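You operate a simulated robot arm through the tools that you are given. There is no shell and no other tool. Be economical: measure what you need, move in short steps, check, and stop when the job is done.

You run a simulated robot arm. Do the job below in one go: nothing can be reset, and whatever is moved stays where it is left.

TASK
Pull the sliding tray out and switch keyboard and monitor on.
Fine: leave the keyboard on the tray and the tray out; set the monitor to input A and tilt it well back; leave both on.

The check looks at the end state, three seconds after you hand in, the way a careful person would. Anything else that was tipped, shoved, dropped, spilled or broken makes it a failure.

THE ROBOT
A 7-joint arm with a two-finger gripper on a trunk, on a base that drives. Base frame: it is fixed to the floor where the robot stands at the start and does not move with it; the origin is under the middle of the robot, x ahead of it, y to its left, z up; the surface under the hand at the start is at about z = 760. Lengths are in mm, angles in rad, forces in N, time in s.
With the tool pointing down near the work surface it reaches from about 360 to 780 mm from the robot's upright axis, wherever it stands. Its first joint turns from -2.496 to 2.496 rad. Places, roughly: keyboard switch [600, -100, 700]; laptop power button [500, -700, 800]; monitor [1000, 0, 1100]; monitor input button [900, -100, 900]; monitor power button [900, -200, 900]; sliding tray [700, 0, 700]. Payload 2.45 kg.
The TCP is the grasp point between the finger pads, 26 mm short of the fingertips. In the tool frame z runs along the fingers and y along their closing line. The gripper opens to 96 mm. The gripper's body begins 69 mm behind the TCP.
Orientation is that of the tool frame in the base frame, as [roll, pitch, yaw] about the fixed x, y, z axes, in that order (R = Rz(yaw) Ry(pitch) Rx(roll)). With the fingers straight down and closing along the base's y, the tool's x points along the base's -x, its y along +y and its z along -z.

THE INTERFACE
- The arm moves only by the tool play_rows. Its argument "commands" is one flat list of numbers, 7 for each row, row after row: the turn, a rotation vector about the base's x, y, z in rad, then the shift along the base's x, y, z in mm, then the gripper command, from -1 (fully open) to 1 (shut), values between in proportion. In form: [rx, ry, rz, tx, ty, tz, fingers, rx, ry, rz, tx, ty, tz, fingers, ...]. A call has 1 to 20 rows; each row shifts and turns the commanded pose from where the row before left it. Rows are played at 5 a second. More than 50 mm and 0.15 rad between two rows, or a gripper value outside its range, and nothing of the call is played. Where a pose cannot be reached the arm comes as near as it can. A force on the tool above 50 N (or 10 N above the force at the start of the call, whichever is more), or a blocked arm, ends the call early, and 0.2 s more pass. Each finger halts on what it meets, pressing with about 37 N; the grip force reading is that of the motor and also rises with nothing between the fingers. The clock runs only during rows and for 0.2 s after the last one: add rows that do not move to give the fingers time. It gives the time, the measured TCP pose, the force on the tool (base axes), the opening and the grip force at its end, in the units of the frame above (readings bear some noise), with the torque about the TCP (base axes, N m) and any sound that the robot's microphone picked up.
- Cameras (640 x 400 px; columns grow to the right, rows downward): "scene" is now at [29.7, 151.8, 1437.1]; the picture's right is [-0.35, -0.94, 0.00], its down [-0.58, 0.22, -0.79] and it looks along [0.73, -0.28, -0.62] (base axes); focal length 247 px, centre (320, 200). "wrist" rides on the gripper at [82, 3, -98] in the tool frame; the picture's right is [-0.04, 1.00, 0.00], its down [-0.73, -0.03, -0.68] and it looks along [-0.68, -0.03, 0.73] (tool axes); focal length 256 px, centre (320, 200). There is no depth. A picture from a camera that has moved, and an enlarged one, comes with that camera's place and axes in the base frame and with its lens.
- capture(camera): a new picture of that camera. The clock stands still meanwhile.
- lift_body(by): slides the trunk up (or, below 0, down) by that many mm; the arm and the scene camera ride with it, the base frame stays. It gives what a move gives, with no picture.
- steer(legs): drives the robot by 1 to 6 legs, each [ahead, turn to the left] in mm and rad, along the robot's own axes; the way and the turn of a leg run together, so that a leg with both is an arc; at most 1500 mm and 3.142 rad a leg. The arm and the cameras ride along, it lands a little off, and it stops where it bumps. It gives what a move gives.
- head_to(pan, tilt): turns the head with the scene camera to pan (to the left, within 2.705 rad either way) and tilt (down, from -0.506 to 1.204), counted from straight ahead of the robot. It gives what a move gives.
- zoom(camera, box): a new picture of the part [left, top, right, bottom] of that camera's present view, enlarged. The clock stands still meanwhile.
- hand_in(): hands the job in; it is judged then, once.

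Work in short steps. Places have to be worked out from the pictures, the camera data and where the tool is seen: move nearer, look again, correct. Check each grasp and each placing, and mend what went wrong. You have 120 turns and 90 pictures in all, those below and enlarged ones among them. Open the gripper and draw the arm clear of the work before you hand the job in, unless the task says otherwise; then end with one line.

The tools are called after ">>>" as name(argument=value, ...) on one line, values as JSON. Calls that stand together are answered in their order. play_rows: Moves the arm, as the interface text tells. Its arguments: {"type":"object","properties":{"commands":{"type":"array","items":{"type":"number"}}},"required":["commands"]} The other tools are called the same way: lift_body (by) slides the trunk up or down; steer (legs) drives the base; head_to (pan, tilt) turns the head that bears the scene camera; capture (camera) takes a picture; zoom (camera, box) takes an enlarged picture of a part of a camera's view; hand_in () hands the job in.

At the start:

```text
time_s: 0.0
eef_pos: [576.9, -96.7, 1000.3]
tcp_rot: [3.141, -0.001, -3.14]
contact_force: [0.4, -0.4, 0.6]
moment: [-0.04, -0.02, 0.03]
opening: 96.0
gripper_force: 0.1
trunk travel left (down, up): [-475.0, 165.0]
robot x, y, heading: [-4.7, 0.3, -0.002]
head pan, tilt: [-0.361, 0.668]
```

scene: 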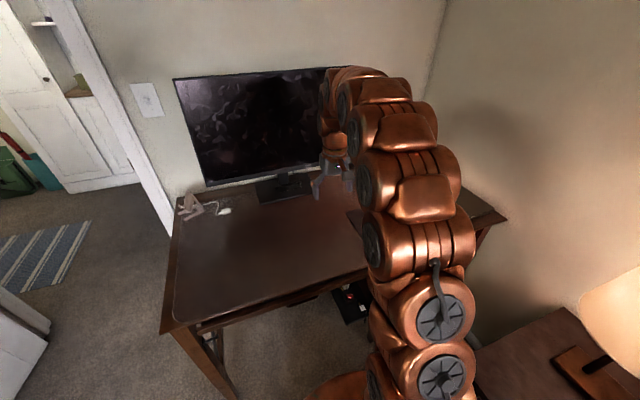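
wrist: 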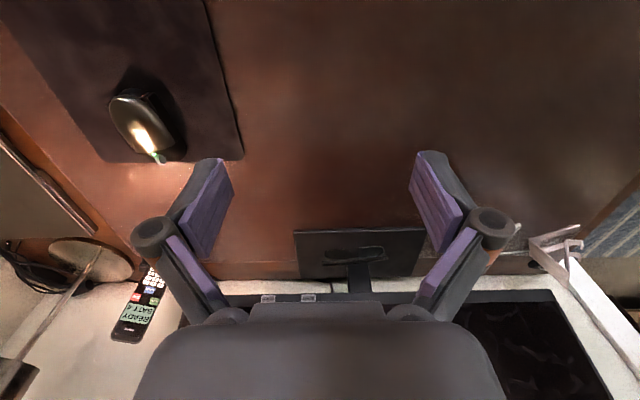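

The arm blocks the view of the desk's right side. I'll turn the head to look at the desk front and tray area first.

>>> head_to(pan=0.0, tilt=0.75)

>>> capture(camera="scene")

>>> zoom(camera="wrist", box=[0, 200, 320, 400])

```text
time_s: 0.8
eef_pos: [577.3, -96.5, 1000.2]
tcp_rot: [-3.141, 0.0, 3.14]
contact_force: [-0.3, 0.3, 0.5]
moment: [-0.01, 0.02, -0.04]
opening: 95.9
gripper_force: 0.1
trunk travel left (down, up): [-475.0, 165.0]
robot x, y, heading: [-3.2, -0.8, -0.0]
head pan, tilt: [0.0, 0.75]
```

```text
87 pictures are left
camera scene: at [32.0, 182.2, 1430.1], right [0.0, -1.0, 0.0], down [-0.68, 0.0, -0.73], along [0.73, 0.0, -0.68], focal length 247 px, centre (320, 200)
```

scene: 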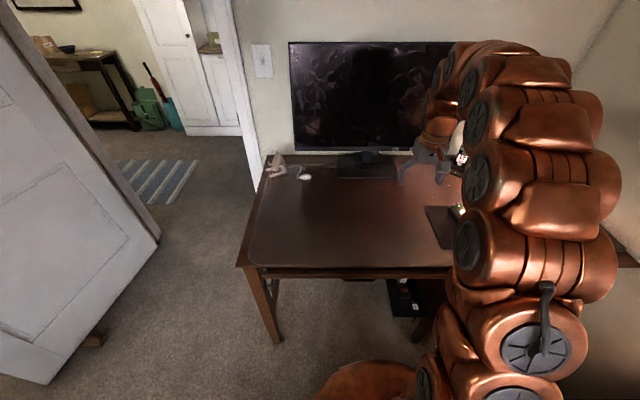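

```text
2.00 times, centred on (160, 300) of wrist
camera zoom: at [494.4, -93.2, 1099.8], right [0.04, 1.0, 0.0], down [0.73, -0.03, 0.68], along [0.68, -0.03, -0.73], focal length 512 px, centre (640, 0)
```

zoom: 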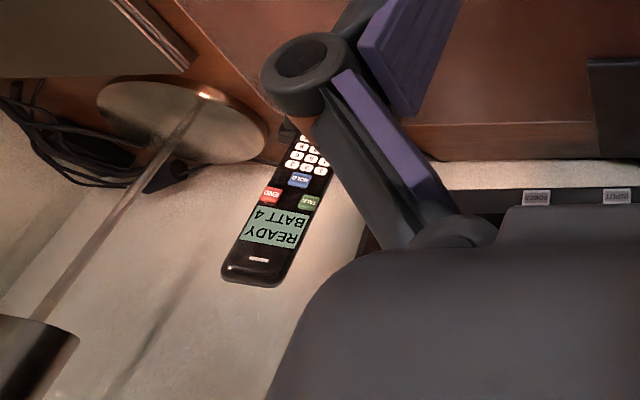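

The desk front is at x≈437 and a tray hides under it. Before backing off I'll check the floor behind and to the right.

>>> head_to(pan=2.7, tilt=0.6)

>>> capture(camera="scene")

>>> head_to(pan=-1.3, tilt=0.6)

>>> capture(camera="scene")

```text
time_s: 3.2
eef_pos: [576.2, -97.1, 1000.9]
tcp_rot: [3.141, 0.0, -3.142]
contact_force: [0.5, 0.5, -0.3]
moment: [0.01, 0.03, 0.01]
opening: 96.2
gripper_force: 0.0
trunk travel left (down, up): [-475.0, 165.0]
robot x, y, heading: [0.8, 1.3, 0.002]
head pan, tilt: [2.7, 0.6]
```

```text
85 pictures are left
camera scene: at [-130.8, 220.0, 1443.0], right [0.43, 0.9, 0.0], down [0.51, -0.24, -0.83], along [-0.75, 0.35, -0.56], focal length 247 px, centre (320, 200)
```

scene: 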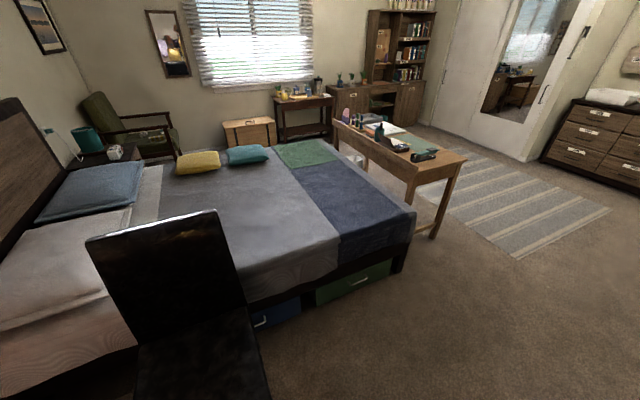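

```text
time_s: 6.5
eef_pos: [576.5, -97.2, 999.7]
tcp_rot: [3.141, 0.001, -3.141]
contact_force: [0.7, -0.2, -0.3]
moment: [-0.01, 0.0, 0.02]
opening: 96.3
gripper_force: 0.0
trunk travel left (down, up): [-475.0, 165.0]
robot x, y, heading: [-3.1, -0.1, 0.002]
head pan, tilt: [-1.3, 0.6]
```

```text
84 pictures are left
camera scene: at [-27.2, 97.1, 1443.0], right [-0.96, -0.27, 0.0], down [-0.15, 0.54, -0.83], along [0.22, -0.8, -0.56], focal length 247 px, centre (320, 200)
```

scene: 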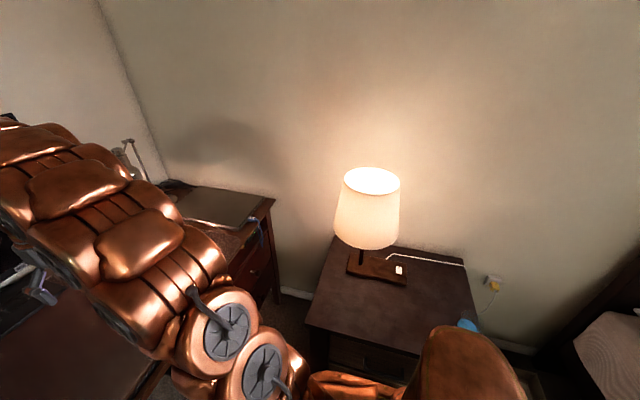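

A chair stands close behind the robot, so backing room is limited. I'll look down at it from the other side to measure clearance.

>>> head_to(pan=-2.7, tilt=0.9)

>>> capture(camera="scene")

>>> head_to(pan=2.7, tilt=1.1)

>>> capture(camera="scene")

>>> head_to(pan=1.2, tilt=0.9)

>>> capture(camera="scene")

```text
time_s: 8.0
eef_pos: [578.0, -96.9, 1000.5]
tcp_rot: [3.141, 0.0, -3.14]
contact_force: [-0.8, -0.5, -1.1]
moment: [0.0, -0.01, 0.0]
opening: 95.9
gripper_force: 0.1
trunk travel left (down, up): [-475.0, 165.0]
robot x, y, heading: [-2.4, 1.6, 0.002]
head pan, tilt: [-2.7, 0.901]
```

```text
83 pictures are left
camera scene: at [-119.1, 149.9, 1418.2], right [-0.43, 0.9, 0.0], down [0.71, 0.34, -0.62], along [-0.56, -0.27, -0.78], focal length 247 px, centre (320, 200)
```

scene: 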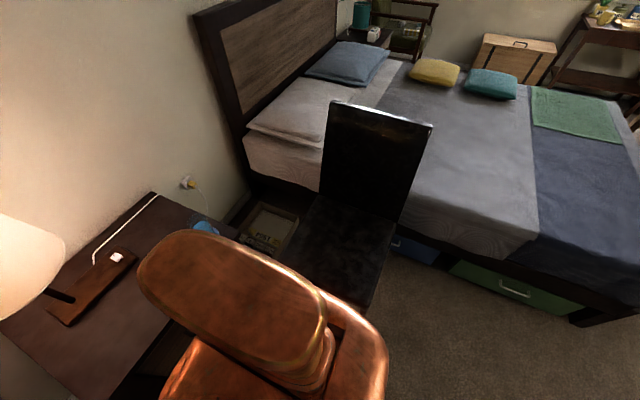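

```text
time_s: 12.2
eef_pos: [576.6, -96.5, 1000.7]
tcp_rot: [3.141, -0.001, -3.14]
contact_force: [-0.7, -0.3, -1.2]
moment: [0.0, -0.03, 0.02]
opening: 96.0
gripper_force: 0.1
trunk travel left (down, up): [-475.0, 165.0]
robot x, y, heading: [-1.9, 0.5, 0.005]
head pan, tilt: [2.7, 1.1]
```

```text
82 pictures are left
camera scene: at [-107.9, 209.2, 1404.3], right [0.43, 0.9, 0.0], down [0.81, -0.38, -0.45], along [-0.41, 0.19, -0.89], focal length 247 px, centre (320, 200)
```

scene: 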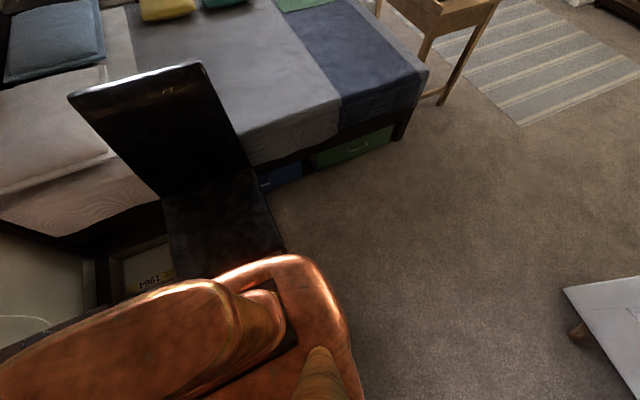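

```text
time_s: 13.8
eef_pos: [577.1, -96.5, 999.2]
tcp_rot: [3.141, 0.001, 3.141]
contact_force: [-0.3, 0.5, -0.1]
moment: [-0.03, 0.0, 0.05]
opening: 95.8
gripper_force: 0.0
trunk travel left (down, up): [-475.0, 165.0]
robot x, y, heading: [3.0, -2.9, 0.002]
head pan, tilt: [1.201, 0.901]
```

```text
81 pictures are left
camera scene: at [-23.6, 252.6, 1418.2], right [0.93, -0.36, 0.0], down [-0.28, -0.73, -0.62], along [0.22, 0.58, -0.78], focal length 247 px, centre (320, 200)
```

scene: 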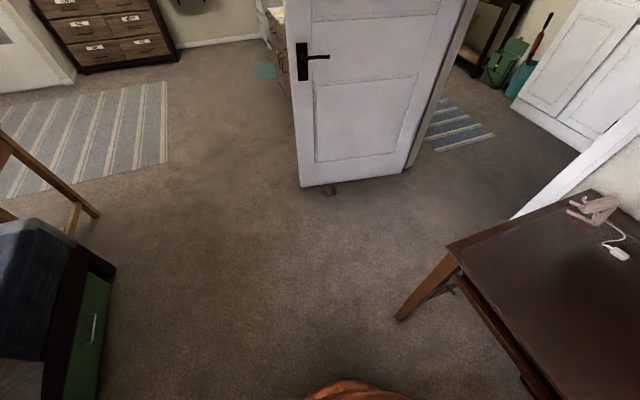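

There's ample floor on the robot's left. I'll drive there in an arc-free way (turn, go, turn back) to view the tray from the front-left without the chair behind me.

>>> steer(legs=[[0, 1.75], [600, 0], [0, -2.4]])

>>> head_to(pan=0.1, tilt=0.75)

>>> capture(camera="scene")

```text
time_s: 27.4
eef_pos: [265.5, 160.1, 999.4]
tcp_rot: [3.141, 0.001, 2.47]
contact_force: [-0.6, 0.5, -0.2]
moment: [-0.01, 0.01, 0.02]
opening: 95.9
gripper_force: 0.1
trunk travel left (down, up): [-475.0, 165.0]
robot x, y, heading: [-127.5, 594.9, -0.674]
head pan, tilt: [1.201, 0.901]
```

```text
time_s: 28.7
eef_pos: [263.6, 159.0, 998.7]
tcp_rot: [3.142, 0.0, 2.469]
contact_force: [0.6, 0.1, -0.3]
moment: [-0.01, -0.01, 0.0]
opening: 95.9
gripper_force: 0.1
trunk travel left (down, up): [-475.0, 165.0]
robot x, y, heading: [-126.6, 594.2, -0.674]
head pan, tilt: [0.099, 0.75]
```

```text
80 pictures are left
camera scene: at [17.0, 723.6, 1430.1], right [-0.54, -0.84, 0.0], down [-0.57, 0.37, -0.73], along [0.62, -0.4, -0.68], focal length 247 px, centre (320, 200)
```

scene: 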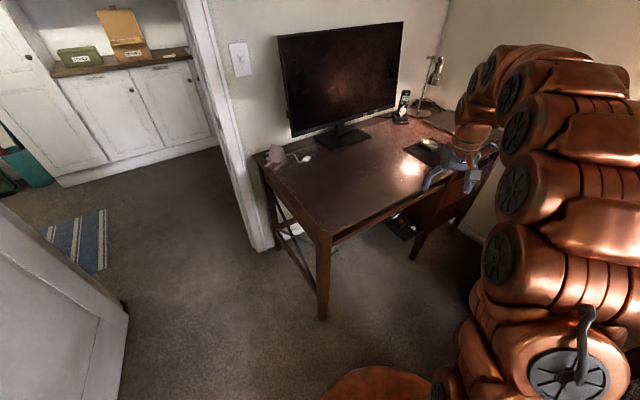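

Good. Now I lower the trunk part-way to see under the desk front edge.

>>> lift_body(by=-330)

>>> head_to(pan=0.1, tilt=0.35)

>>> capture(camera="scene")

>>> capture(camera="wrist")

```text
time_s: 31.9
eef_pos: [265.9, 159.7, 669.9]
tcp_rot: [-3.141, 0.0, 2.471]
contact_force: [-0.1, 0.4, -0.4]
moment: [0.0, 0.02, 0.02]
opening: 96.1
gripper_force: 0.0
trunk travel left (down, up): [-145.0, 495.0]
robot x, y, heading: [-123.5, 599.0, -0.673]
head pan, tilt: [0.099, 0.75]
```

```text
time_s: 32.8
eef_pos: [266.8, 160.5, 670.5]
tcp_rot: [3.141, 0.002, 2.47]
contact_force: [-0.1, 0.6, 0.1]
moment: [0.0, 0.03, -0.04]
opening: 95.8
gripper_force: 0.0
trunk travel left (down, up): [-145.0, 495.0]
robot x, y, heading: [-127.0, 596.1, -0.671]
head pan, tilt: [0.099, 0.351]
```

```text
79 pictures are left
camera scene: at [25.6, 718.0, 1135.6], right [-0.54, -0.84, 0.0], down [-0.29, 0.19, -0.94], along [0.79, -0.51, -0.34], focal length 247 px, centre (320, 200)
```

scene: 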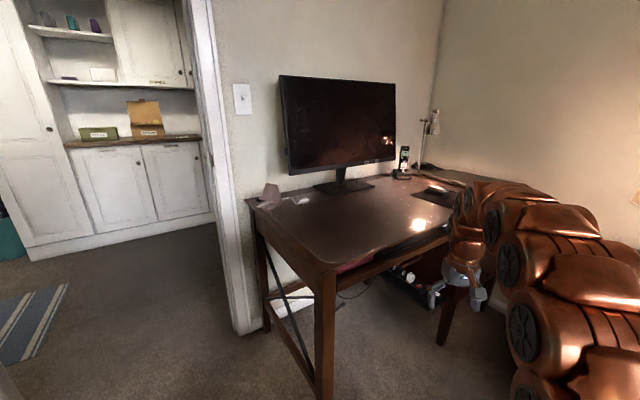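

```text
78 pictures are left
camera wrist: at [202.7, 213.6, 769.8], right [0.65, 0.76, 0.0], down [0.56, -0.48, 0.68], along [0.51, -0.44, -0.73], focal length 256 px, centre (320, 200)
```

wrist: 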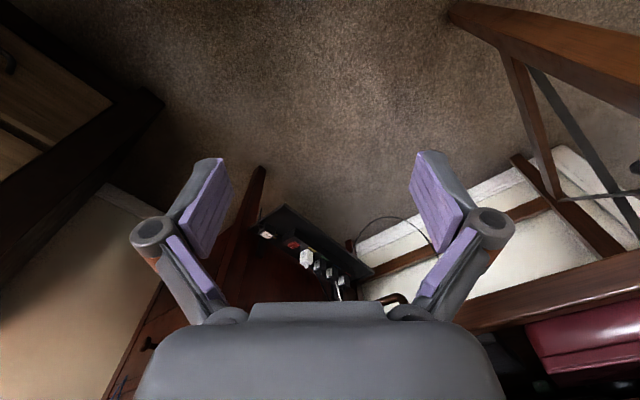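

I see a reddish item under the desk top. Zooming on it.

>>> zoom(camera="scene", box=[310, 180, 470, 300])

>>> zoom(camera="wrist", box=[440, 220, 640, 400])

```text
3.33 times, centred on (390, 240) of scene
camera zoom: at [25.6, 718.0, 1135.6], right [-0.54, -0.84, 0.0], down [-0.29, 0.19, -0.94], along [0.79, -0.51, -0.34], focal length 824 px, centre (87, 67)
```

zoom: 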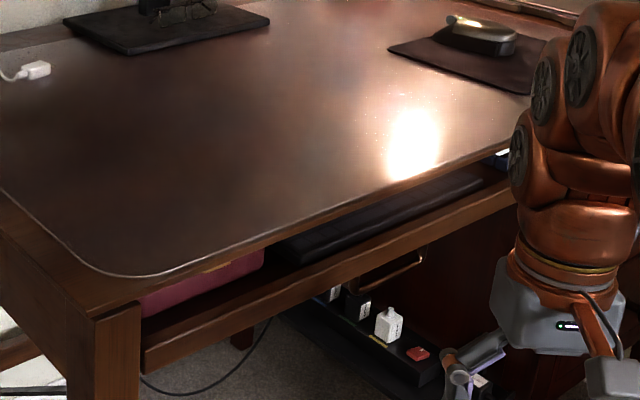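

```text
2.22 times, centred on (540, 310) of wrist
camera zoom: at [202.7, 213.6, 769.8], right [0.65, 0.76, 0.0], down [0.56, -0.48, 0.68], along [0.51, -0.44, -0.73], focal length 569 px, centre (-169, -44)
```

zoom: 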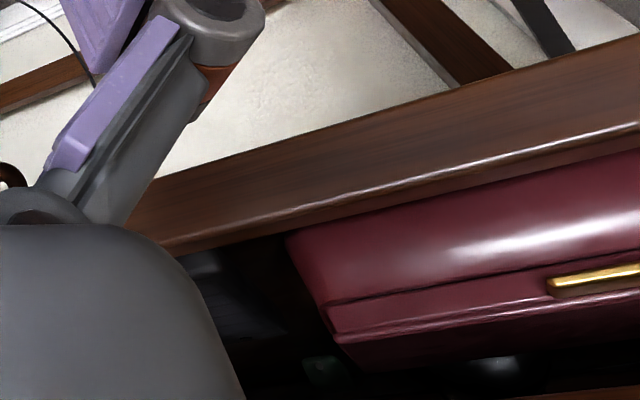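

The tray is an open shelf with a front lip around x≈450, z≈685–720, holding a red case and the keyboard. I'll turn the tool to point along +x (fingers closing vertically) to look at the lip and pinch it.

>>> play_rows(commands=[0, 0, -0.15, 0, 0, 0, -1, 0, 0, -0.15, 0, 0, 0, -1, 0, 0, -0.15, 0, 0, 0, -1, 0, 0, -0.15, 0, 0, 0, -1, 0, 0, -0.15, 0, 0, 0, -1, 0, 0, -0.15, 0, 0, 0, -1, 0, -0.15, 0, 0, 0, 0, -1, 0, -0.15, 0, 0, 0, 0, -1, 0, -0.15, 0, 0, 0, 0, -1, 0, -0.15, 0, 0, 0, 0, -1, 0, -0.15, 0, 0, 0, 0, -1, 0, -0.15, 0, 0, 0, 0, -1, 0, -0.15, 0, 0, 0, 0, -1, 0, -0.15, 0, 0, 0, 0, -1, 0, -0.15, 0, 0, 0, 0, -1, 0, -0.15, 0, 0, 0, 0, -1, 0, -0.071, 0, 0, 0, 0, -1])

>>> capture(camera="wrist")

>>> capture(camera="scene")

```text
time_s: 36.4
eef_pos: [265.2, 158.6, 668.7]
tcp_rot: [1.569, 0.0, 1.57]
contact_force: [0.4, -0.2, 0.0]
moment: [-0.03, 0.05, 0.0]
opening: 95.9
gripper_force: 0.0
trunk travel left (down, up): [-145.0, 495.0]
robot x, y, heading: [-129.3, 595.0, -0.672]
head pan, tilt: [0.099, 0.351]
```

```text
75 pictures are left
camera wrist: at [166.6, 241.5, 674.7], right [0.0, -0.04, 1.0], down [-0.68, -0.73, -0.03], along [0.73, -0.68, -0.03], focal length 256 px, centre (320, 200)
```

wrist: 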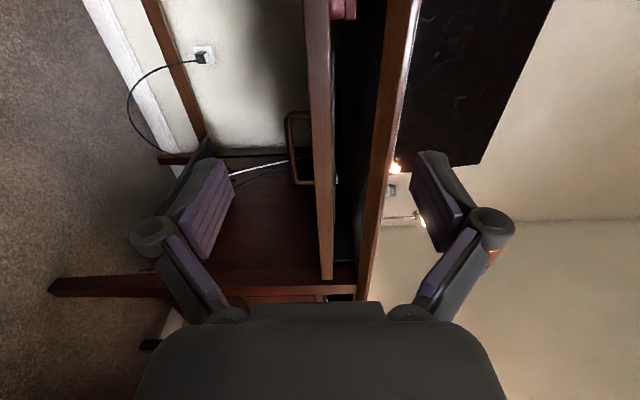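

```text
74 pictures are left
camera scene: at [25.5, 718.0, 1135.8], right [-0.54, -0.84, 0.0], down [-0.29, 0.19, -0.94], along [0.79, -0.51, -0.34], focal length 247 px, centre (320, 200)
```

scene: 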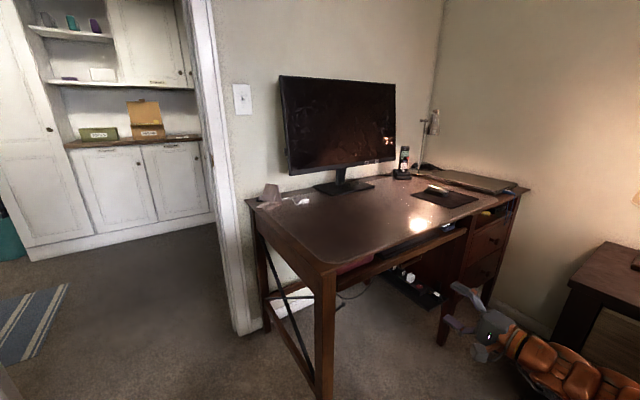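

Clear view now: the lip, the gap and the desktop edge. Zoom on both for measuring.

>>> zoom(camera="wrist", box=[260, 0, 460, 300])

>>> zoom(camera="scene", box=[310, 160, 530, 300])

```text
1.33 times, centred on (360, 150) of wrist
camera zoom: at [166.6, 241.5, 674.7], right [0.0, -0.04, 1.0], down [-0.68, -0.73, -0.03], along [0.73, -0.68, -0.03], focal length 341 px, centre (267, 267)
```

zoom: 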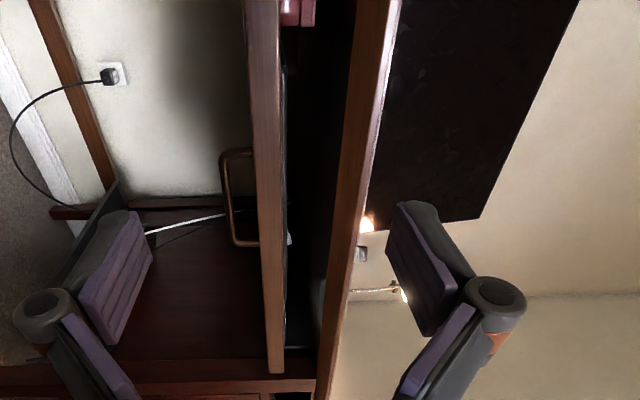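

```text
2.86 times, centred on (420, 230) of scene
camera zoom: at [25.5, 718.0, 1135.8], right [-0.54, -0.84, 0.0], down [-0.29, 0.19, -0.94], along [0.79, -0.51, -0.34], focal length 706 px, centre (34, 114)
```

zoom: 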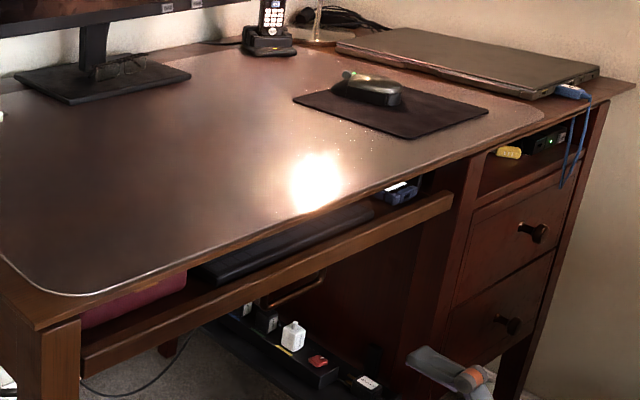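

Lip estimated at x≈475, z≈660–682, with gap up to the desktop's underside ≈725. I'll set the opening to ~60 and move to just in front of the lip at y≈205 (between red case and keyboard), then look.

>>> play_rows(commands=[0, 0, 0, 20, 10, 0, -0.25, 0, 0, 0, 30, 15, 1, -0.25, 0, 0, 0, 40, 12, 1, -0.25, 0, 0, 0, 40, 10, 1, -0.25, 0, 0, 0, 0, 0, 0, -0.25])

>>> capture(camera="wrist")

>>> zoom(camera="scene", box=[310, 200, 510, 325])

```text
time_s: 37.6
eef_pos: [395.9, 204.3, 674.7]
tcp_rot: [1.572, 0.001, 1.57]
contact_force: [1.1, 0.5, 0.2]
moment: [0.01, 0.03, -0.01]
opening: 60.0
gripper_force: 0.1
trunk travel left (down, up): [-145.0, 495.0]
robot x, y, heading: [-123.0, 593.6, -0.675]
head pan, tilt: [0.099, 0.351]
```

```text
71 pictures are left
camera wrist: at [296.0, 286.5, 679.5], right [0.0, -0.04, 1.0], down [-0.68, -0.73, -0.03], along [0.73, -0.68, -0.03], focal length 256 px, centre (320, 200)
```

wrist: 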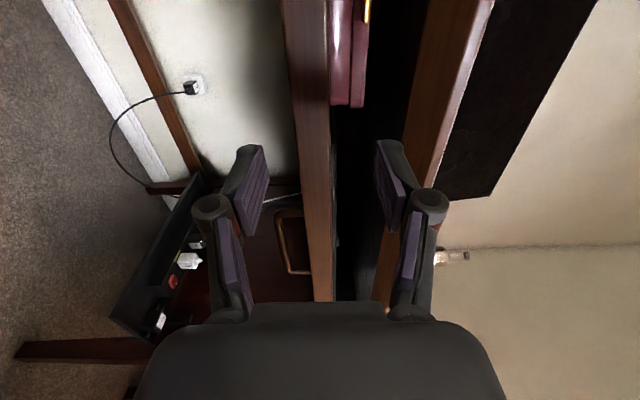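

```text
3.20 times, centred on (410, 262) of scene
camera zoom: at [25.6, 718.0, 1135.7], right [-0.54, -0.84, 0.0], down [-0.29, 0.19, -0.94], along [0.79, -0.51, -0.34], focal length 791 px, centre (32, 0)
```

zoom: 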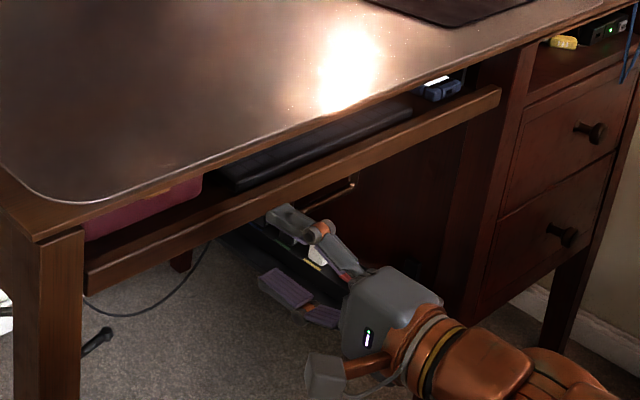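

The lip is centred between the fingers. Advance ~65 mm in small steps.

>>> play_rows(commands=[0, 0, 0, 20, 0, -1, -0.25, 0, 0, 0, 15, 0, -1, -0.25, 0, 0, 0, 15, 0, 0, -0.25, 0, 0, 0, 10, 0, 0, -0.25, 0, 0, 0, 5, 0, 0, -0.25])

>>> capture(camera="wrist")

>>> zoom(camera="scene", box=[310, 200, 510, 325])

```text
time_s: 38.8
eef_pos: [459.9, 206.0, 673.1]
tcp_rot: [1.571, 0.0, 1.57]
contact_force: [-0.6, -0.2, -0.4]
moment: [0.02, 0.01, -0.01]
opening: 60.0
gripper_force: 0.0
trunk travel left (down, up): [-145.0, 495.0]
robot x, y, heading: [-125.4, 596.9, -0.671]
head pan, tilt: [0.099, 0.351]
```

```text
69 pictures are left
camera wrist: at [360.6, 288.1, 677.1], right [0.0, -0.04, 1.0], down [-0.68, -0.73, -0.03], along [0.73, -0.68, -0.03], focal length 256 px, centre (320, 200)
```

wrist: 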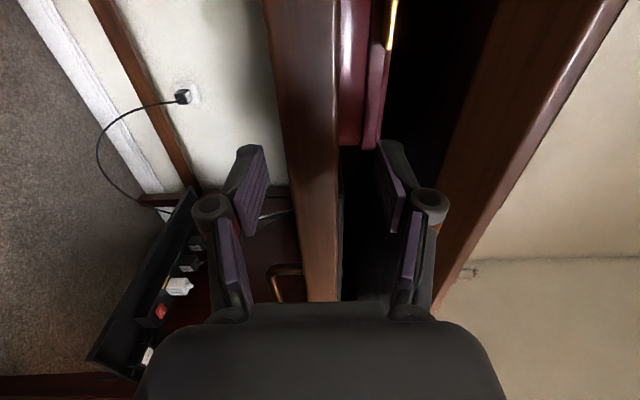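

```text
3.20 times, centred on (410, 262) of scene
camera zoom: at [25.6, 718.0, 1135.7], right [-0.54, -0.84, 0.0], down [-0.29, 0.19, -0.94], along [0.79, -0.51, -0.34], focal length 791 px, centre (32, 0)
```

zoom: 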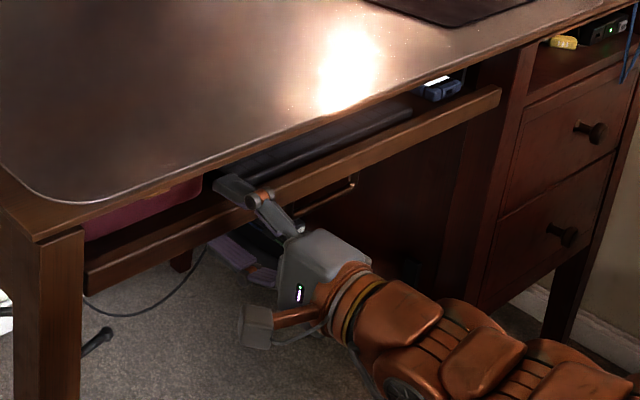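

Fingers straddle the lip with tips just at it, not reaching the contents. Close gently and check the opening.

>>> play_rows(commands=[0, 0, 0, 0, 0, 0, 0.2, 0, 0, 0, 0, 0, 0, 0.5, 0, 0, 0, 0, 0, 0, 0.8, 0, 0, 0, 0, 0, 0, 0.8, 0, 0, 0, 0, 0, 0, 0.8])

>>> capture(camera="wrist")

```text
time_s: 40.0
eef_pos: [460.0, 205.1, 668.8]
tcp_rot: [1.579, -0.002, 1.571]
contact_force: [-21.3, 10.3, -40.6]
moment: [-0.15, 1.35, 0.01]
opening: 26.6
gripper_force: 45.3
trunk travel left (down, up): [-145.0, 495.0]
robot x, y, heading: [-125.7, 596.3, -0.669]
head pan, tilt: [0.099, 0.351]
```

```text
67 pictures are left
camera wrist: at [360.7, 288.1, 674.3], right [0.01, -0.04, 1.0], down [-0.68, -0.73, -0.03], along [0.73, -0.68, -0.03], focal length 256 px, centre (320, 200)
```

wrist: 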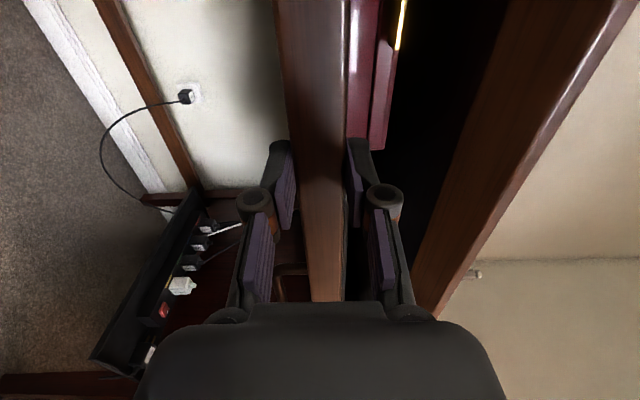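

Gripped on the lip (26.6 mm). Relax the vertical load by −5 mm, then pull back 40 mm slowly.

>>> play_rows(commands=[0, 0, 0, 0, 0, -3, 0.8, 0, 0, 0, 0, 0, -2, 0.8, 0, 0, 0, 0, 0, 0, 0.8])

>>> play_rows(commands=[0, 0, 0, -5, 0, 0, 0.8, 0, 0, 0, -5, 0, 0, 0.8, 0, 0, 0, -10, 0, 0, 0.8, 0, 0, 0, -10, 0, 0, 0.8, 0, 0, 0, -10, 0, 0, 0.8])

>>> zoom(camera="scene", box=[310, 200, 510, 325])

```text
time_s: 40.8
eef_pos: [458.5, 206.6, 669.7]
tcp_rot: [1.565, -0.001, 1.568]
contact_force: [1.9, -8.4, 6.3]
moment: [0.17, 0.13, 0.17]
opening: 26.7
gripper_force: 45.2
trunk travel left (down, up): [-145.0, 495.0]
robot x, y, heading: [-124.0, 596.0, -0.671]
head pan, tilt: [0.099, 0.351]
```

```text
time_s: 42.0
eef_pos: [419.4, 206.8, 668.6]
tcp_rot: [1.567, 0.001, 1.572]
contact_force: [1.9, -12.3, 28.7]
moment: [0.07, -0.68, -1.1]
opening: 27.1
gripper_force: 45.4
trunk travel left (down, up): [-145.0, 495.0]
robot x, y, heading: [-127.4, 593.5, -0.671]
head pan, tilt: [0.099, 0.351]
```

```text
3.20 times, centred on (410, 262) of scene
camera zoom: at [24.6, 718.1, 1136.1], right [-0.54, -0.84, 0.0], down [-0.29, 0.19, -0.94], along [0.79, -0.51, -0.34], focal length 791 px, centre (32, 0)
```

zoom: 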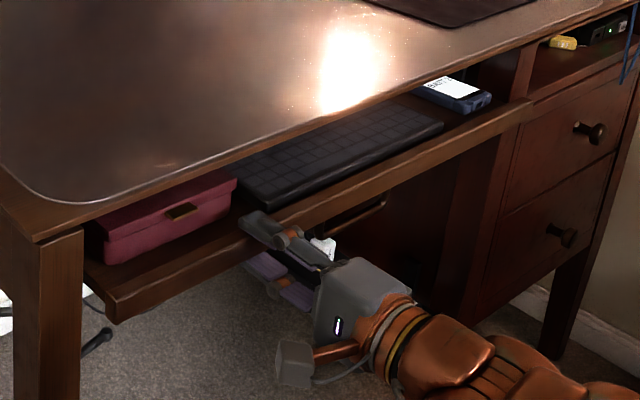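

The tray slides. Continue pulling 120 mm, easing z up by 2 mm.

>>> play_rows(commands=[0, 0, 0, -8, 0, 1.5, 0.8, 0, 0, 0, -10, 0, 1, 0.8, 0, 0, 0, -12, 0, 0, 0.8, 0, 0, 0, -12, 0, 0, 0.8, 0, 0, 0, -12, 0, 0, 0.8, 0, 0, 0, -12, 0, 0, 0.8, 0, 0, 0, -12, 0, 0, 0.8, 0, 0, 0, -12, 0, 0, 0.8, 0, 0, 0, -12, 0, 0, 0.8, 0, 0, 0, -10, 0, 0, 0.8, 0, 0, 0, -6, 0, 0, 0.8])

>>> capture(camera="scene")

```text
time_s: 44.4
eef_pos: [301.6, 206.8, 668.3]
tcp_rot: [1.571, 0.001, 1.571]
contact_force: [3.5, -6.9, 14.6]
moment: [0.16, -0.25, -0.83]
opening: 26.7
gripper_force: 44.8
trunk travel left (down, up): [-145.0, 495.0]
robot x, y, heading: [-125.9, 593.1, -0.672]
head pan, tilt: [0.099, 0.351]
```

```text
65 pictures are left
camera scene: at [25.1, 717.9, 1135.9], right [-0.54, -0.84, 0.0], down [-0.29, 0.19, -0.94], along [0.79, -0.51, -0.34], focal length 247 px, centre (320, 200)
```

scene: 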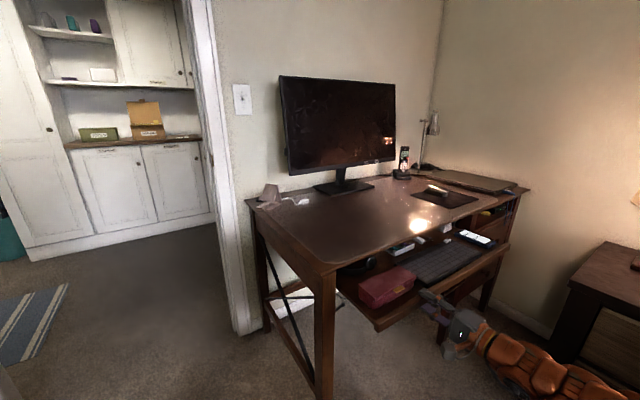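

>>> zoom(camera="scene", box=[325, 210, 525, 335])

```text
3.20 times, centred on (425, 272) of scene
camera zoom: at [25.1, 717.9, 1135.9], right [-0.54, -0.84, 0.0], down [-0.29, 0.19, -0.94], along [0.79, -0.51, -0.34], focal length 791 px, centre (-16, -32)
```

zoom: 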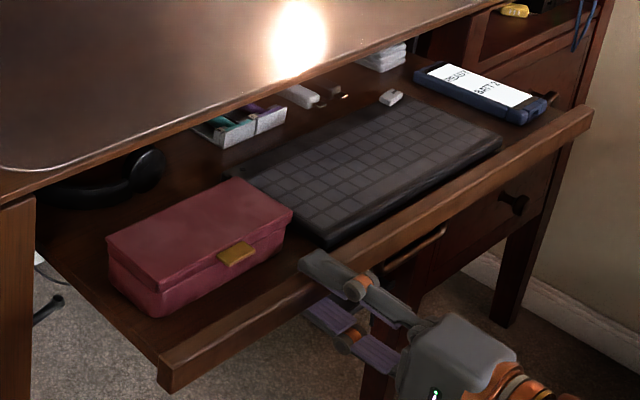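

Still sliding freely. Pull another ~90 mm, watching for an end stop.

>>> play_rows(commands=[0, 0, 0, -6, 0, 1, 0.8, 0, 0, 0, -10, 0, 0, 0.8, 0, 0, 0, -10, 0, 0, 0.8, 0, 0, 0, -10, 0, 0, 0.8, 0, 0, 0, -10, 0, 0, 0.8, 0, 0, 0, -10, 0, 0, 0.8, 0, 0, 0, -10, 0, 0, 0.8, 0, 0, 0, -10, 0, 0, 0.8, 0, 0, 0, -8, 0, 0, 0.8, 0, 0, 0, -6, 0, 0, 0.8])

>>> capture(camera="scene")

```text
time_s: 46.6
eef_pos: [211.4, 206.5, 669.1]
tcp_rot: [1.572, 0.0, 1.572]
contact_force: [1.9, -8.6, -4.0]
moment: [0.03, -0.16, -1.3]
opening: 26.8
gripper_force: 44.9
trunk travel left (down, up): [-145.0, 495.0]
robot x, y, heading: [-124.7, 592.0, -0.673]
head pan, tilt: [0.099, 0.351]
```

```text
63 pictures are left
camera scene: at [25.5, 717.4, 1135.5], right [-0.54, -0.84, 0.0], down [-0.29, 0.19, -0.94], along [0.79, -0.51, -0.34], focal length 247 px, centre (320, 200)
```

scene: 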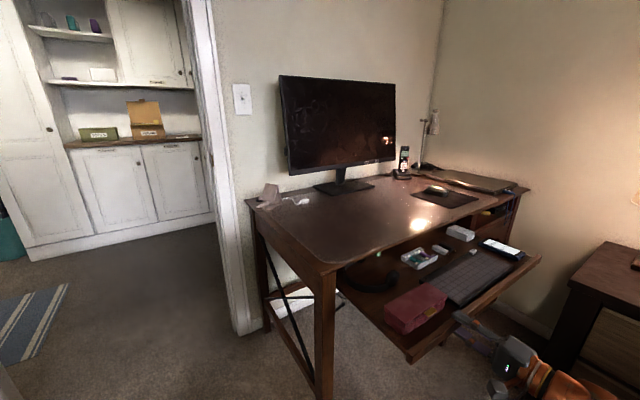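

No stop yet at ~248 mm. Continue a little more gently.

>>> play_rows(commands=[0, 0, 0, -6, 0, 0, 0.8, 0, 0, 0, -8, 0, 0, 0.8, 0, 0, 0, -8, 0, 0, 0.8, 0, 0, 0, -8, 0, 0, 0.8, 0, 0, 0, -8, 0, 0, 0.8, 0, 0, 0, -8, 0, 0, 0.8, 0, 0, 0, -4, 0, 0, 0.8])

>>> zoom(camera="scene", box=[325, 215, 565, 365])

```text
time_s: 48.2
eef_pos: [162.5, 205.7, 670.1]
tcp_rot: [1.571, 0.0, 1.571]
contact_force: [-0.3, 0.1, 0.1]
moment: [0.04, -0.01, 0.01]
opening: 9.7
gripper_force: 0.0
trunk travel left (down, up): [-145.0, 495.0]
robot x, y, heading: [-120.2, 591.8, -0.672]
head pan, tilt: [0.099, 0.351]
```

```text
2.67 times, centred on (445, 290) of scene
camera zoom: at [25.3, 717.8, 1135.8], right [-0.54, -0.84, 0.0], down [-0.29, 0.19, -0.94], along [0.79, -0.51, -0.34], focal length 659 px, centre (-13, -40)
```

zoom: 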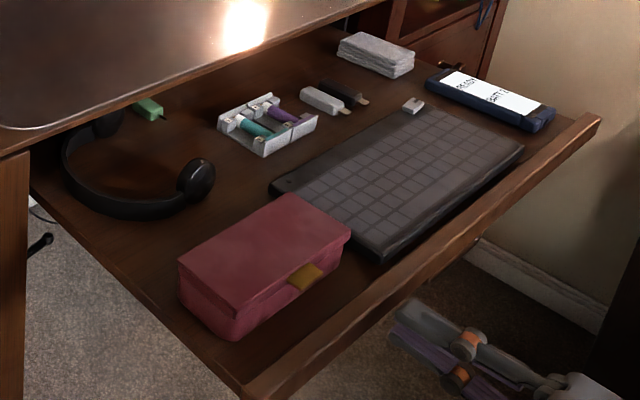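

The fingers slipped off at the end stop: the tray is fully out. Now retract, raise, and turn the tool down to look at the keyboard from above.

>>> play_rows(commands=[0, 0, 0, -25, 0, 0, 0.6, 0, 0, 0, -20, 0, 10, 0.6, 0, 0, 0, 0, 0, 45, 0.6, 0, 0, 0, 0, 0, 45, 0.6, 0, 0.15, 0, 0, 0, 40, 0.6, 0, 0.15, 0, 0, 0, 40, 0.6, 0, 0.15, 0, 0, -20, 30, 0.6, 0, 0.15, 0, 0, -20, 20, 0.6, 0, 0.15, 0, 0, -20, 10, 0.6, 0, 0.15, 0, 0, -20, 0, 0.6, 0, 0.15, 0, 0, -20, 0, 0.6, 0, 0.15, 0, 0, -20, 0, 0.6, 0, 0.15, 0, 10, -20, 0, 0.6, 0, 0.15, 0, 10, -20, 0, 0.6, 0, 0.071, 0, 10, -20, 0, 0.6])

>>> capture(camera="wrist")

>>> capture(camera="scene")

```text
time_s: 51.4
eef_pos: [145.9, 66.4, 787.6]
tcp_rot: [3.041, -0.002, 1.573]
contact_force: [-0.5, -0.3, 0.7]
moment: [-0.02, 0.01, -0.01]
opening: 19.2
gripper_force: 0.2
out of reach, approached as far as the arm can: row 12, 13, 14, 15
trunk travel left (down, up): [-145.0, 495.0]
robot x, y, heading: [-125.1, 594.6, -0.673]
head pan, tilt: [0.099, 0.351]
```

```text
61 pictures are left
camera wrist: at [138.2, 148.8, 887.6], right [0.99, -0.04, 0.1], down [-0.1, -0.73, 0.67], along [0.05, -0.68, -0.73], focal length 256 px, centre (320, 200)
```

wrist: 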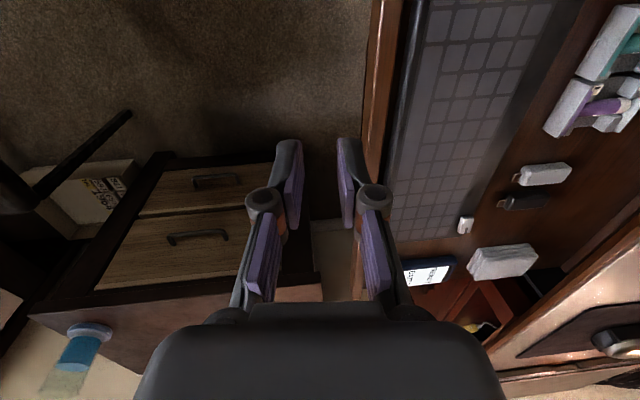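

```text
60 pictures are left
camera scene: at [25.4, 717.9, 1135.7], right [-0.54, -0.84, 0.0], down [-0.29, 0.19, -0.94], along [0.79, -0.51, -0.34], focal length 247 px, centre (320, 200)
```

scene: 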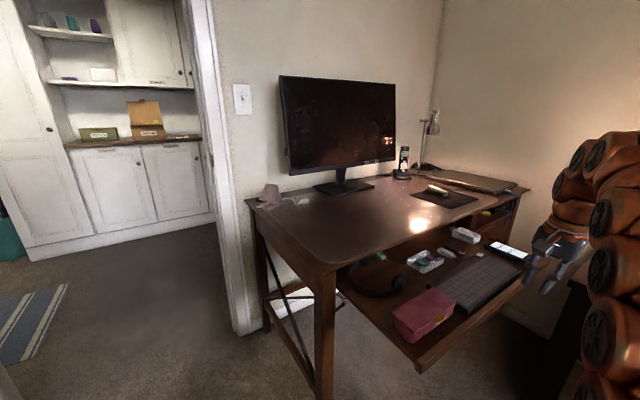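

Zoom into the keyboard to look for the switch.

>>> zoom(camera="wrist", box=[360, 0, 640, 300])

>>> zoom(camera="scene", box=[400, 215, 540, 325])

```text
1.33 times, centred on (500, 150) of wrist
camera zoom: at [138.2, 148.8, 887.6], right [0.99, -0.04, 0.1], down [-0.1, -0.73, 0.67], along [0.05, -0.68, -0.73], focal length 341 px, centre (80, 267)
```

zoom: 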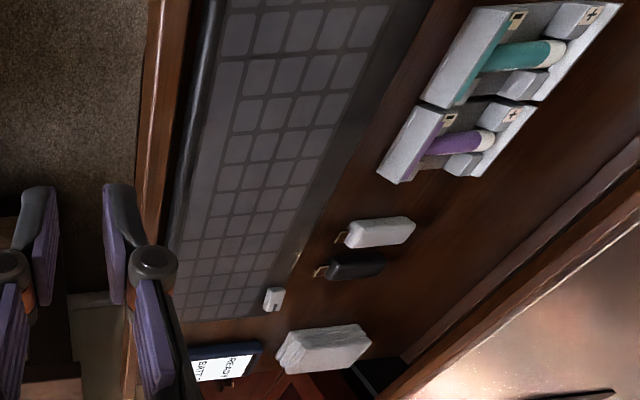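

```text
3.64 times, centred on (470, 270) of scene
camera zoom: at [25.4, 717.9, 1135.7], right [-0.54, -0.84, 0.0], down [-0.29, 0.19, -0.94], along [0.79, -0.51, -0.34], focal length 899 px, centre (-226, -54)
```

zoom: 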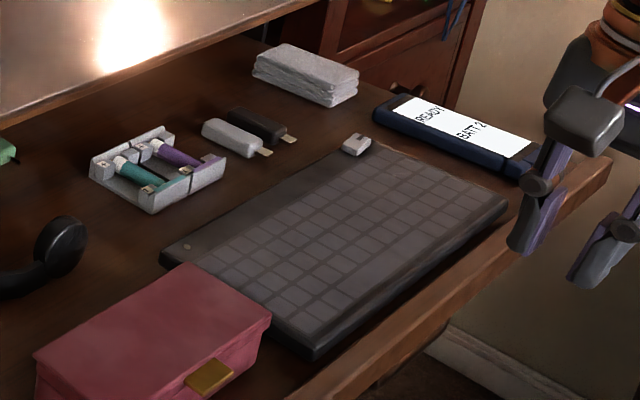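

The small white piece at the keyboard's rear right corner looks like the slide switch; an LED dot is at rear left. I need to be closer: raise the trunk to keep the arm clear, then back, turn slightly and come forward.

>>> lift_body(by=260)

>>> steer(legs=[[-150, 0], [0, -0.43], [290, 0], [0, 0.4]])

>>> capture(camera="scene")

```text
time_s: 54.1
eef_pos: [145.6, 66.4, 1048.1]
tcp_rot: [3.042, 0.0, 1.571]
contact_force: [0.6, -0.2, 0.4]
moment: [0.0, 0.01, 0.02]
opening: 19.3
gripper_force: 0.1
trunk travel left (down, up): [-405.0, 235.0]
robot x, y, heading: [-126.2, 592.0, -0.67]
head pan, tilt: [0.099, 0.351]
```

```text
time_s: 59.5
eef_pos: [150.1, -115.5, 1047.8]
tcp_rot: [3.043, 0.0, 1.54]
contact_force: [-0.1, -0.2, 0.0]
moment: [0.02, 0.05, 0.01]
opening: 19.4
gripper_force: 0.1
trunk travel left (down, up): [-405.0, 235.0]
robot x, y, heading: [-106.5, 416.1, -0.701]
head pan, tilt: [0.099, 0.351]
```

```text
57 pictures are left
camera scene: at [49.2, 539.1, 1395.7], right [-0.57, -0.82, 0.0], down [-0.28, 0.19, -0.94], along [0.77, -0.53, -0.34], focal length 247 px, centre (320, 200)
```

scene: 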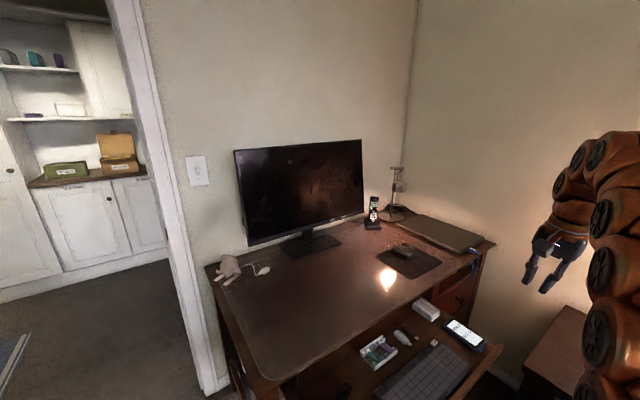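

Tilt the head down to locate the keyboard and its switch.

>>> head_to(pan=0.0, tilt=0.8)

>>> zoom(camera="scene", box=[280, 100, 520, 250])

```text
time_s: 60.4
eef_pos: [150.3, -115.3, 1047.1]
tcp_rot: [3.042, 0.002, 1.542]
contact_force: [0.0, 0.0, 0.0]
moment: [0.03, 0.0, -0.03]
opening: 19.3
gripper_force: 0.1
trunk travel left (down, up): [-405.0, 235.0]
robot x, y, heading: [-103.0, 422.5, -0.697]
head pan, tilt: [0.0, 0.799]
```

```text
2.67 times, centred on (400, 175) of scene
camera zoom: at [34.2, 539.8, 1356.2], right [-0.64, -0.76, 0.0], down [-0.55, 0.46, -0.7], along [0.53, -0.45, -0.72], focal length 659 px, centre (107, 267)
```

zoom: 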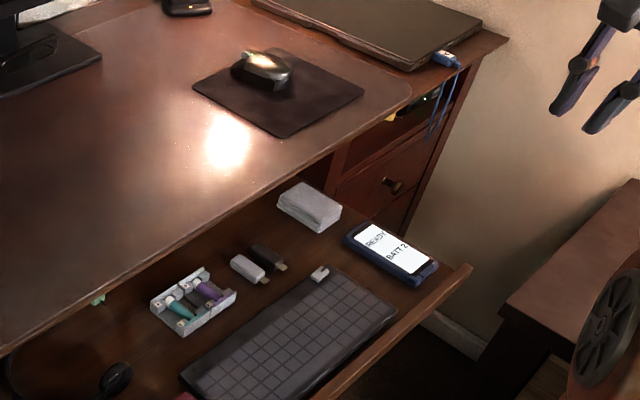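

The switch computes to about (327, −96, 690), matching the hint shifted by the tray travel. Bring the wrist camera over it.

>>> play_rows(commands=[0, 0.05, 0.015, 25, 32, -21, 0.6, 0, 0.05, 0.015, 25, 32, -21, 0.6, 0, 0, 0, 25, 32, -21, 0.6, 0, 0, 0, 25, 32, -21, 0.6, 0, 0, 0, 25, 32, -21, 0.6, 0, 0, 0, 25, 32, -21, 0.6, 0, 0, 0, 27, 33, -21, 0.6])

>>> capture(camera="wrist")

```text
time_s: 62.0
eef_pos: [330.8, 110.8, 902.0]
tcp_rot: [-3.141, 0.002, 1.571]
contact_force: [0.2, -1.0, 0.9]
moment: [0.04, -0.04, -0.02]
opening: 19.3
gripper_force: 0.0
trunk travel left (down, up): [-405.0, 235.0]
robot x, y, heading: [-107.2, 421.0, -0.701]
head pan, tilt: [0.0, 0.799]
```

```text
55 pictures are left
camera wrist: at [332.1, 192.8, 1001.1], right [1.0, -0.04, 0.0], down [-0.03, -0.73, 0.68], along [-0.03, -0.68, -0.73], focal length 256 px, centre (320, 200)
```

wrist: 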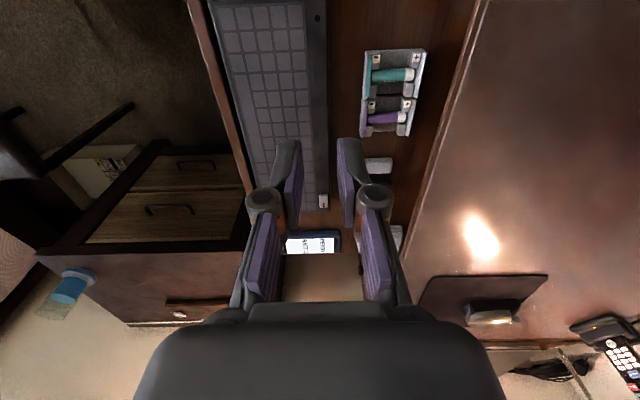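

>>> zoom(camera="wrist", box=[290, 175, 370, 225])

>>> zoom(camera="wrist", box=[280, 0, 360, 50])

```text
8.00 times, centred on (330, 200) of wrist
camera zoom: at [332.1, 192.8, 1001.1], right [1.0, -0.04, 0.0], down [-0.03, -0.73, 0.68], along [-0.03, -0.68, -0.73], focal length 2048 px, centre (240, 200)
```

zoom: 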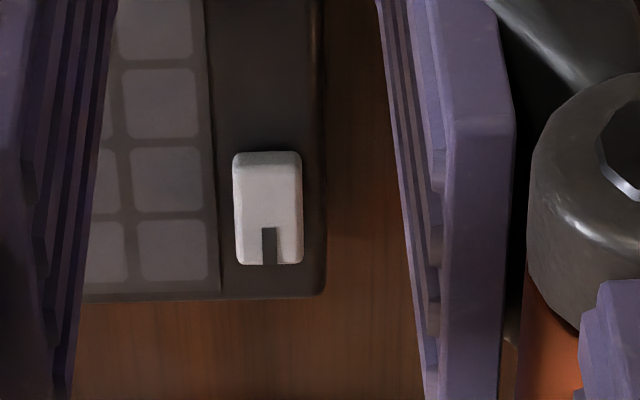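

```text
8.00 times, centred on (320, 25) of wrist
camera zoom: at [332.1, 192.8, 1001.1], right [1.0, -0.04, 0.0], down [-0.03, -0.73, 0.68], along [-0.03, -0.68, -0.73], focal length 2048 px, centre (320, 1600)
```

zoom: 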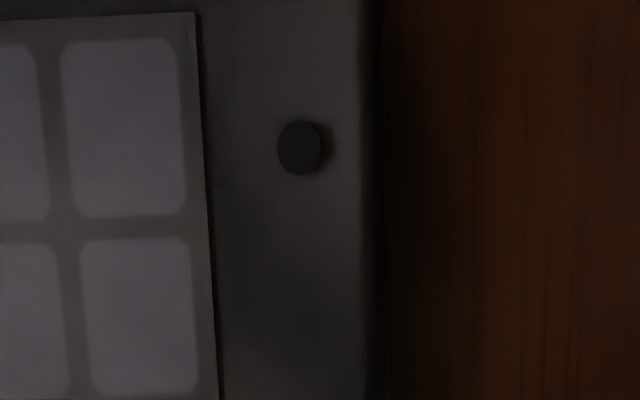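

It's a white rocker-like piece with a dark mark at its right end; the LED at the left rear is dark. Move closer for profile.

>>> play_rows(commands=[0, 0, 0, 0, -35, -35, -0.2, 0, 0, 0, 0, -35, -35, -0.2, 0, 0, 0, 0, -35, -35, -0.2, 0, 0, 0, 0, -30, -35, -0.2])

>>> zoom(camera="wrist", box=[240, 125, 400, 225])

```text
time_s: 63.0
eef_pos: [326.5, -25.9, 761.0]
tcp_rot: [-3.14, 0.003, 1.572]
contact_force: [0.4, -0.1, 0.3]
moment: [-0.01, -0.04, -0.01]
opening: 57.7
gripper_force: 0.1
trunk travel left (down, up): [-405.0, 235.0]
robot x, y, heading: [-103.5, 421.1, -0.706]
head pan, tilt: [0.0, 0.799]
```

```text
4.00 times, centred on (320, 175) of wrist
camera zoom: at [329.3, 56.6, 860.3], right [1.0, -0.04, 0.0], down [-0.03, -0.73, 0.68], along [-0.03, -0.68, -0.73], focal length 1024 px, centre (320, 300)
```

zoom: 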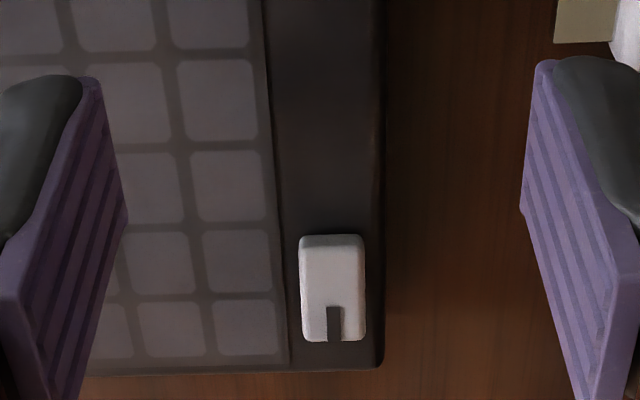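

Center ≈(325, −98), spanning y −83…−115, marked end on the right (−y) and apparently raised. I'll close the fingers and hover over the marked end.

>>> play_rows(commands=[0, 0, 0, 0, -30, 0, 1, 0, 0, 0, 0, -30, 0, 1, 0, 0, 0, 0, -30, 0, 1, 0, 0, 0, 0, 0, -15, 1, 0, 0, 0, 0, 0, -15, 1, 0, 0, 0, 0, 0, 0, 1])

>>> zoom(camera="scene", box=[360, 125, 480, 225])

>>> capture(camera="wrist")

```text
time_s: 64.4
eef_pos: [327.2, -115.3, 732.2]
tcp_rot: [-3.141, 0.002, 1.572]
contact_force: [1.0, 0.4, -0.6]
moment: [0.02, 0.02, -0.01]
opening: 0.0
gripper_force: 28.8
trunk travel left (down, up): [-405.0, 235.0]
robot x, y, heading: [-103.1, 422.8, -0.697]
head pan, tilt: [0.0, 0.799]
```

```text
4.00 times, centred on (420, 175) of scene
camera zoom: at [34.3, 539.8, 1356.1], right [-0.64, -0.76, 0.0], down [-0.55, 0.46, -0.7], along [0.53, -0.45, -0.72], focal length 989 px, centre (-80, 300)
```

zoom: 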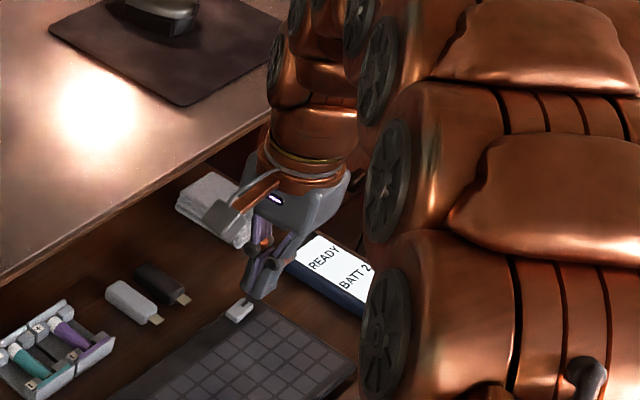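

```text
50 pictures are left
camera wrist: at [330.3, -33.0, 831.8], right [1.0, -0.04, 0.0], down [-0.03, -0.73, 0.68], along [-0.03, -0.68, -0.73], focal length 256 px, centre (320, 200)
```

wrist: 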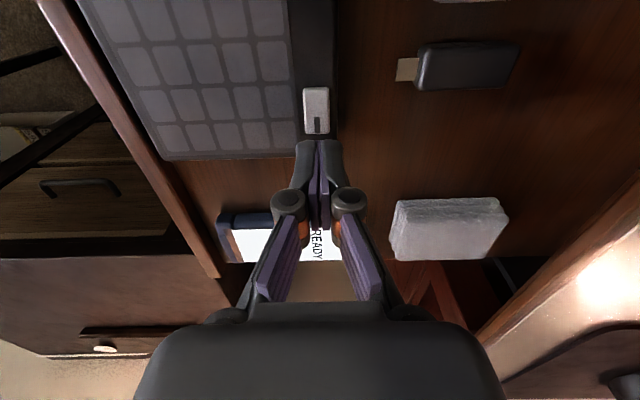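

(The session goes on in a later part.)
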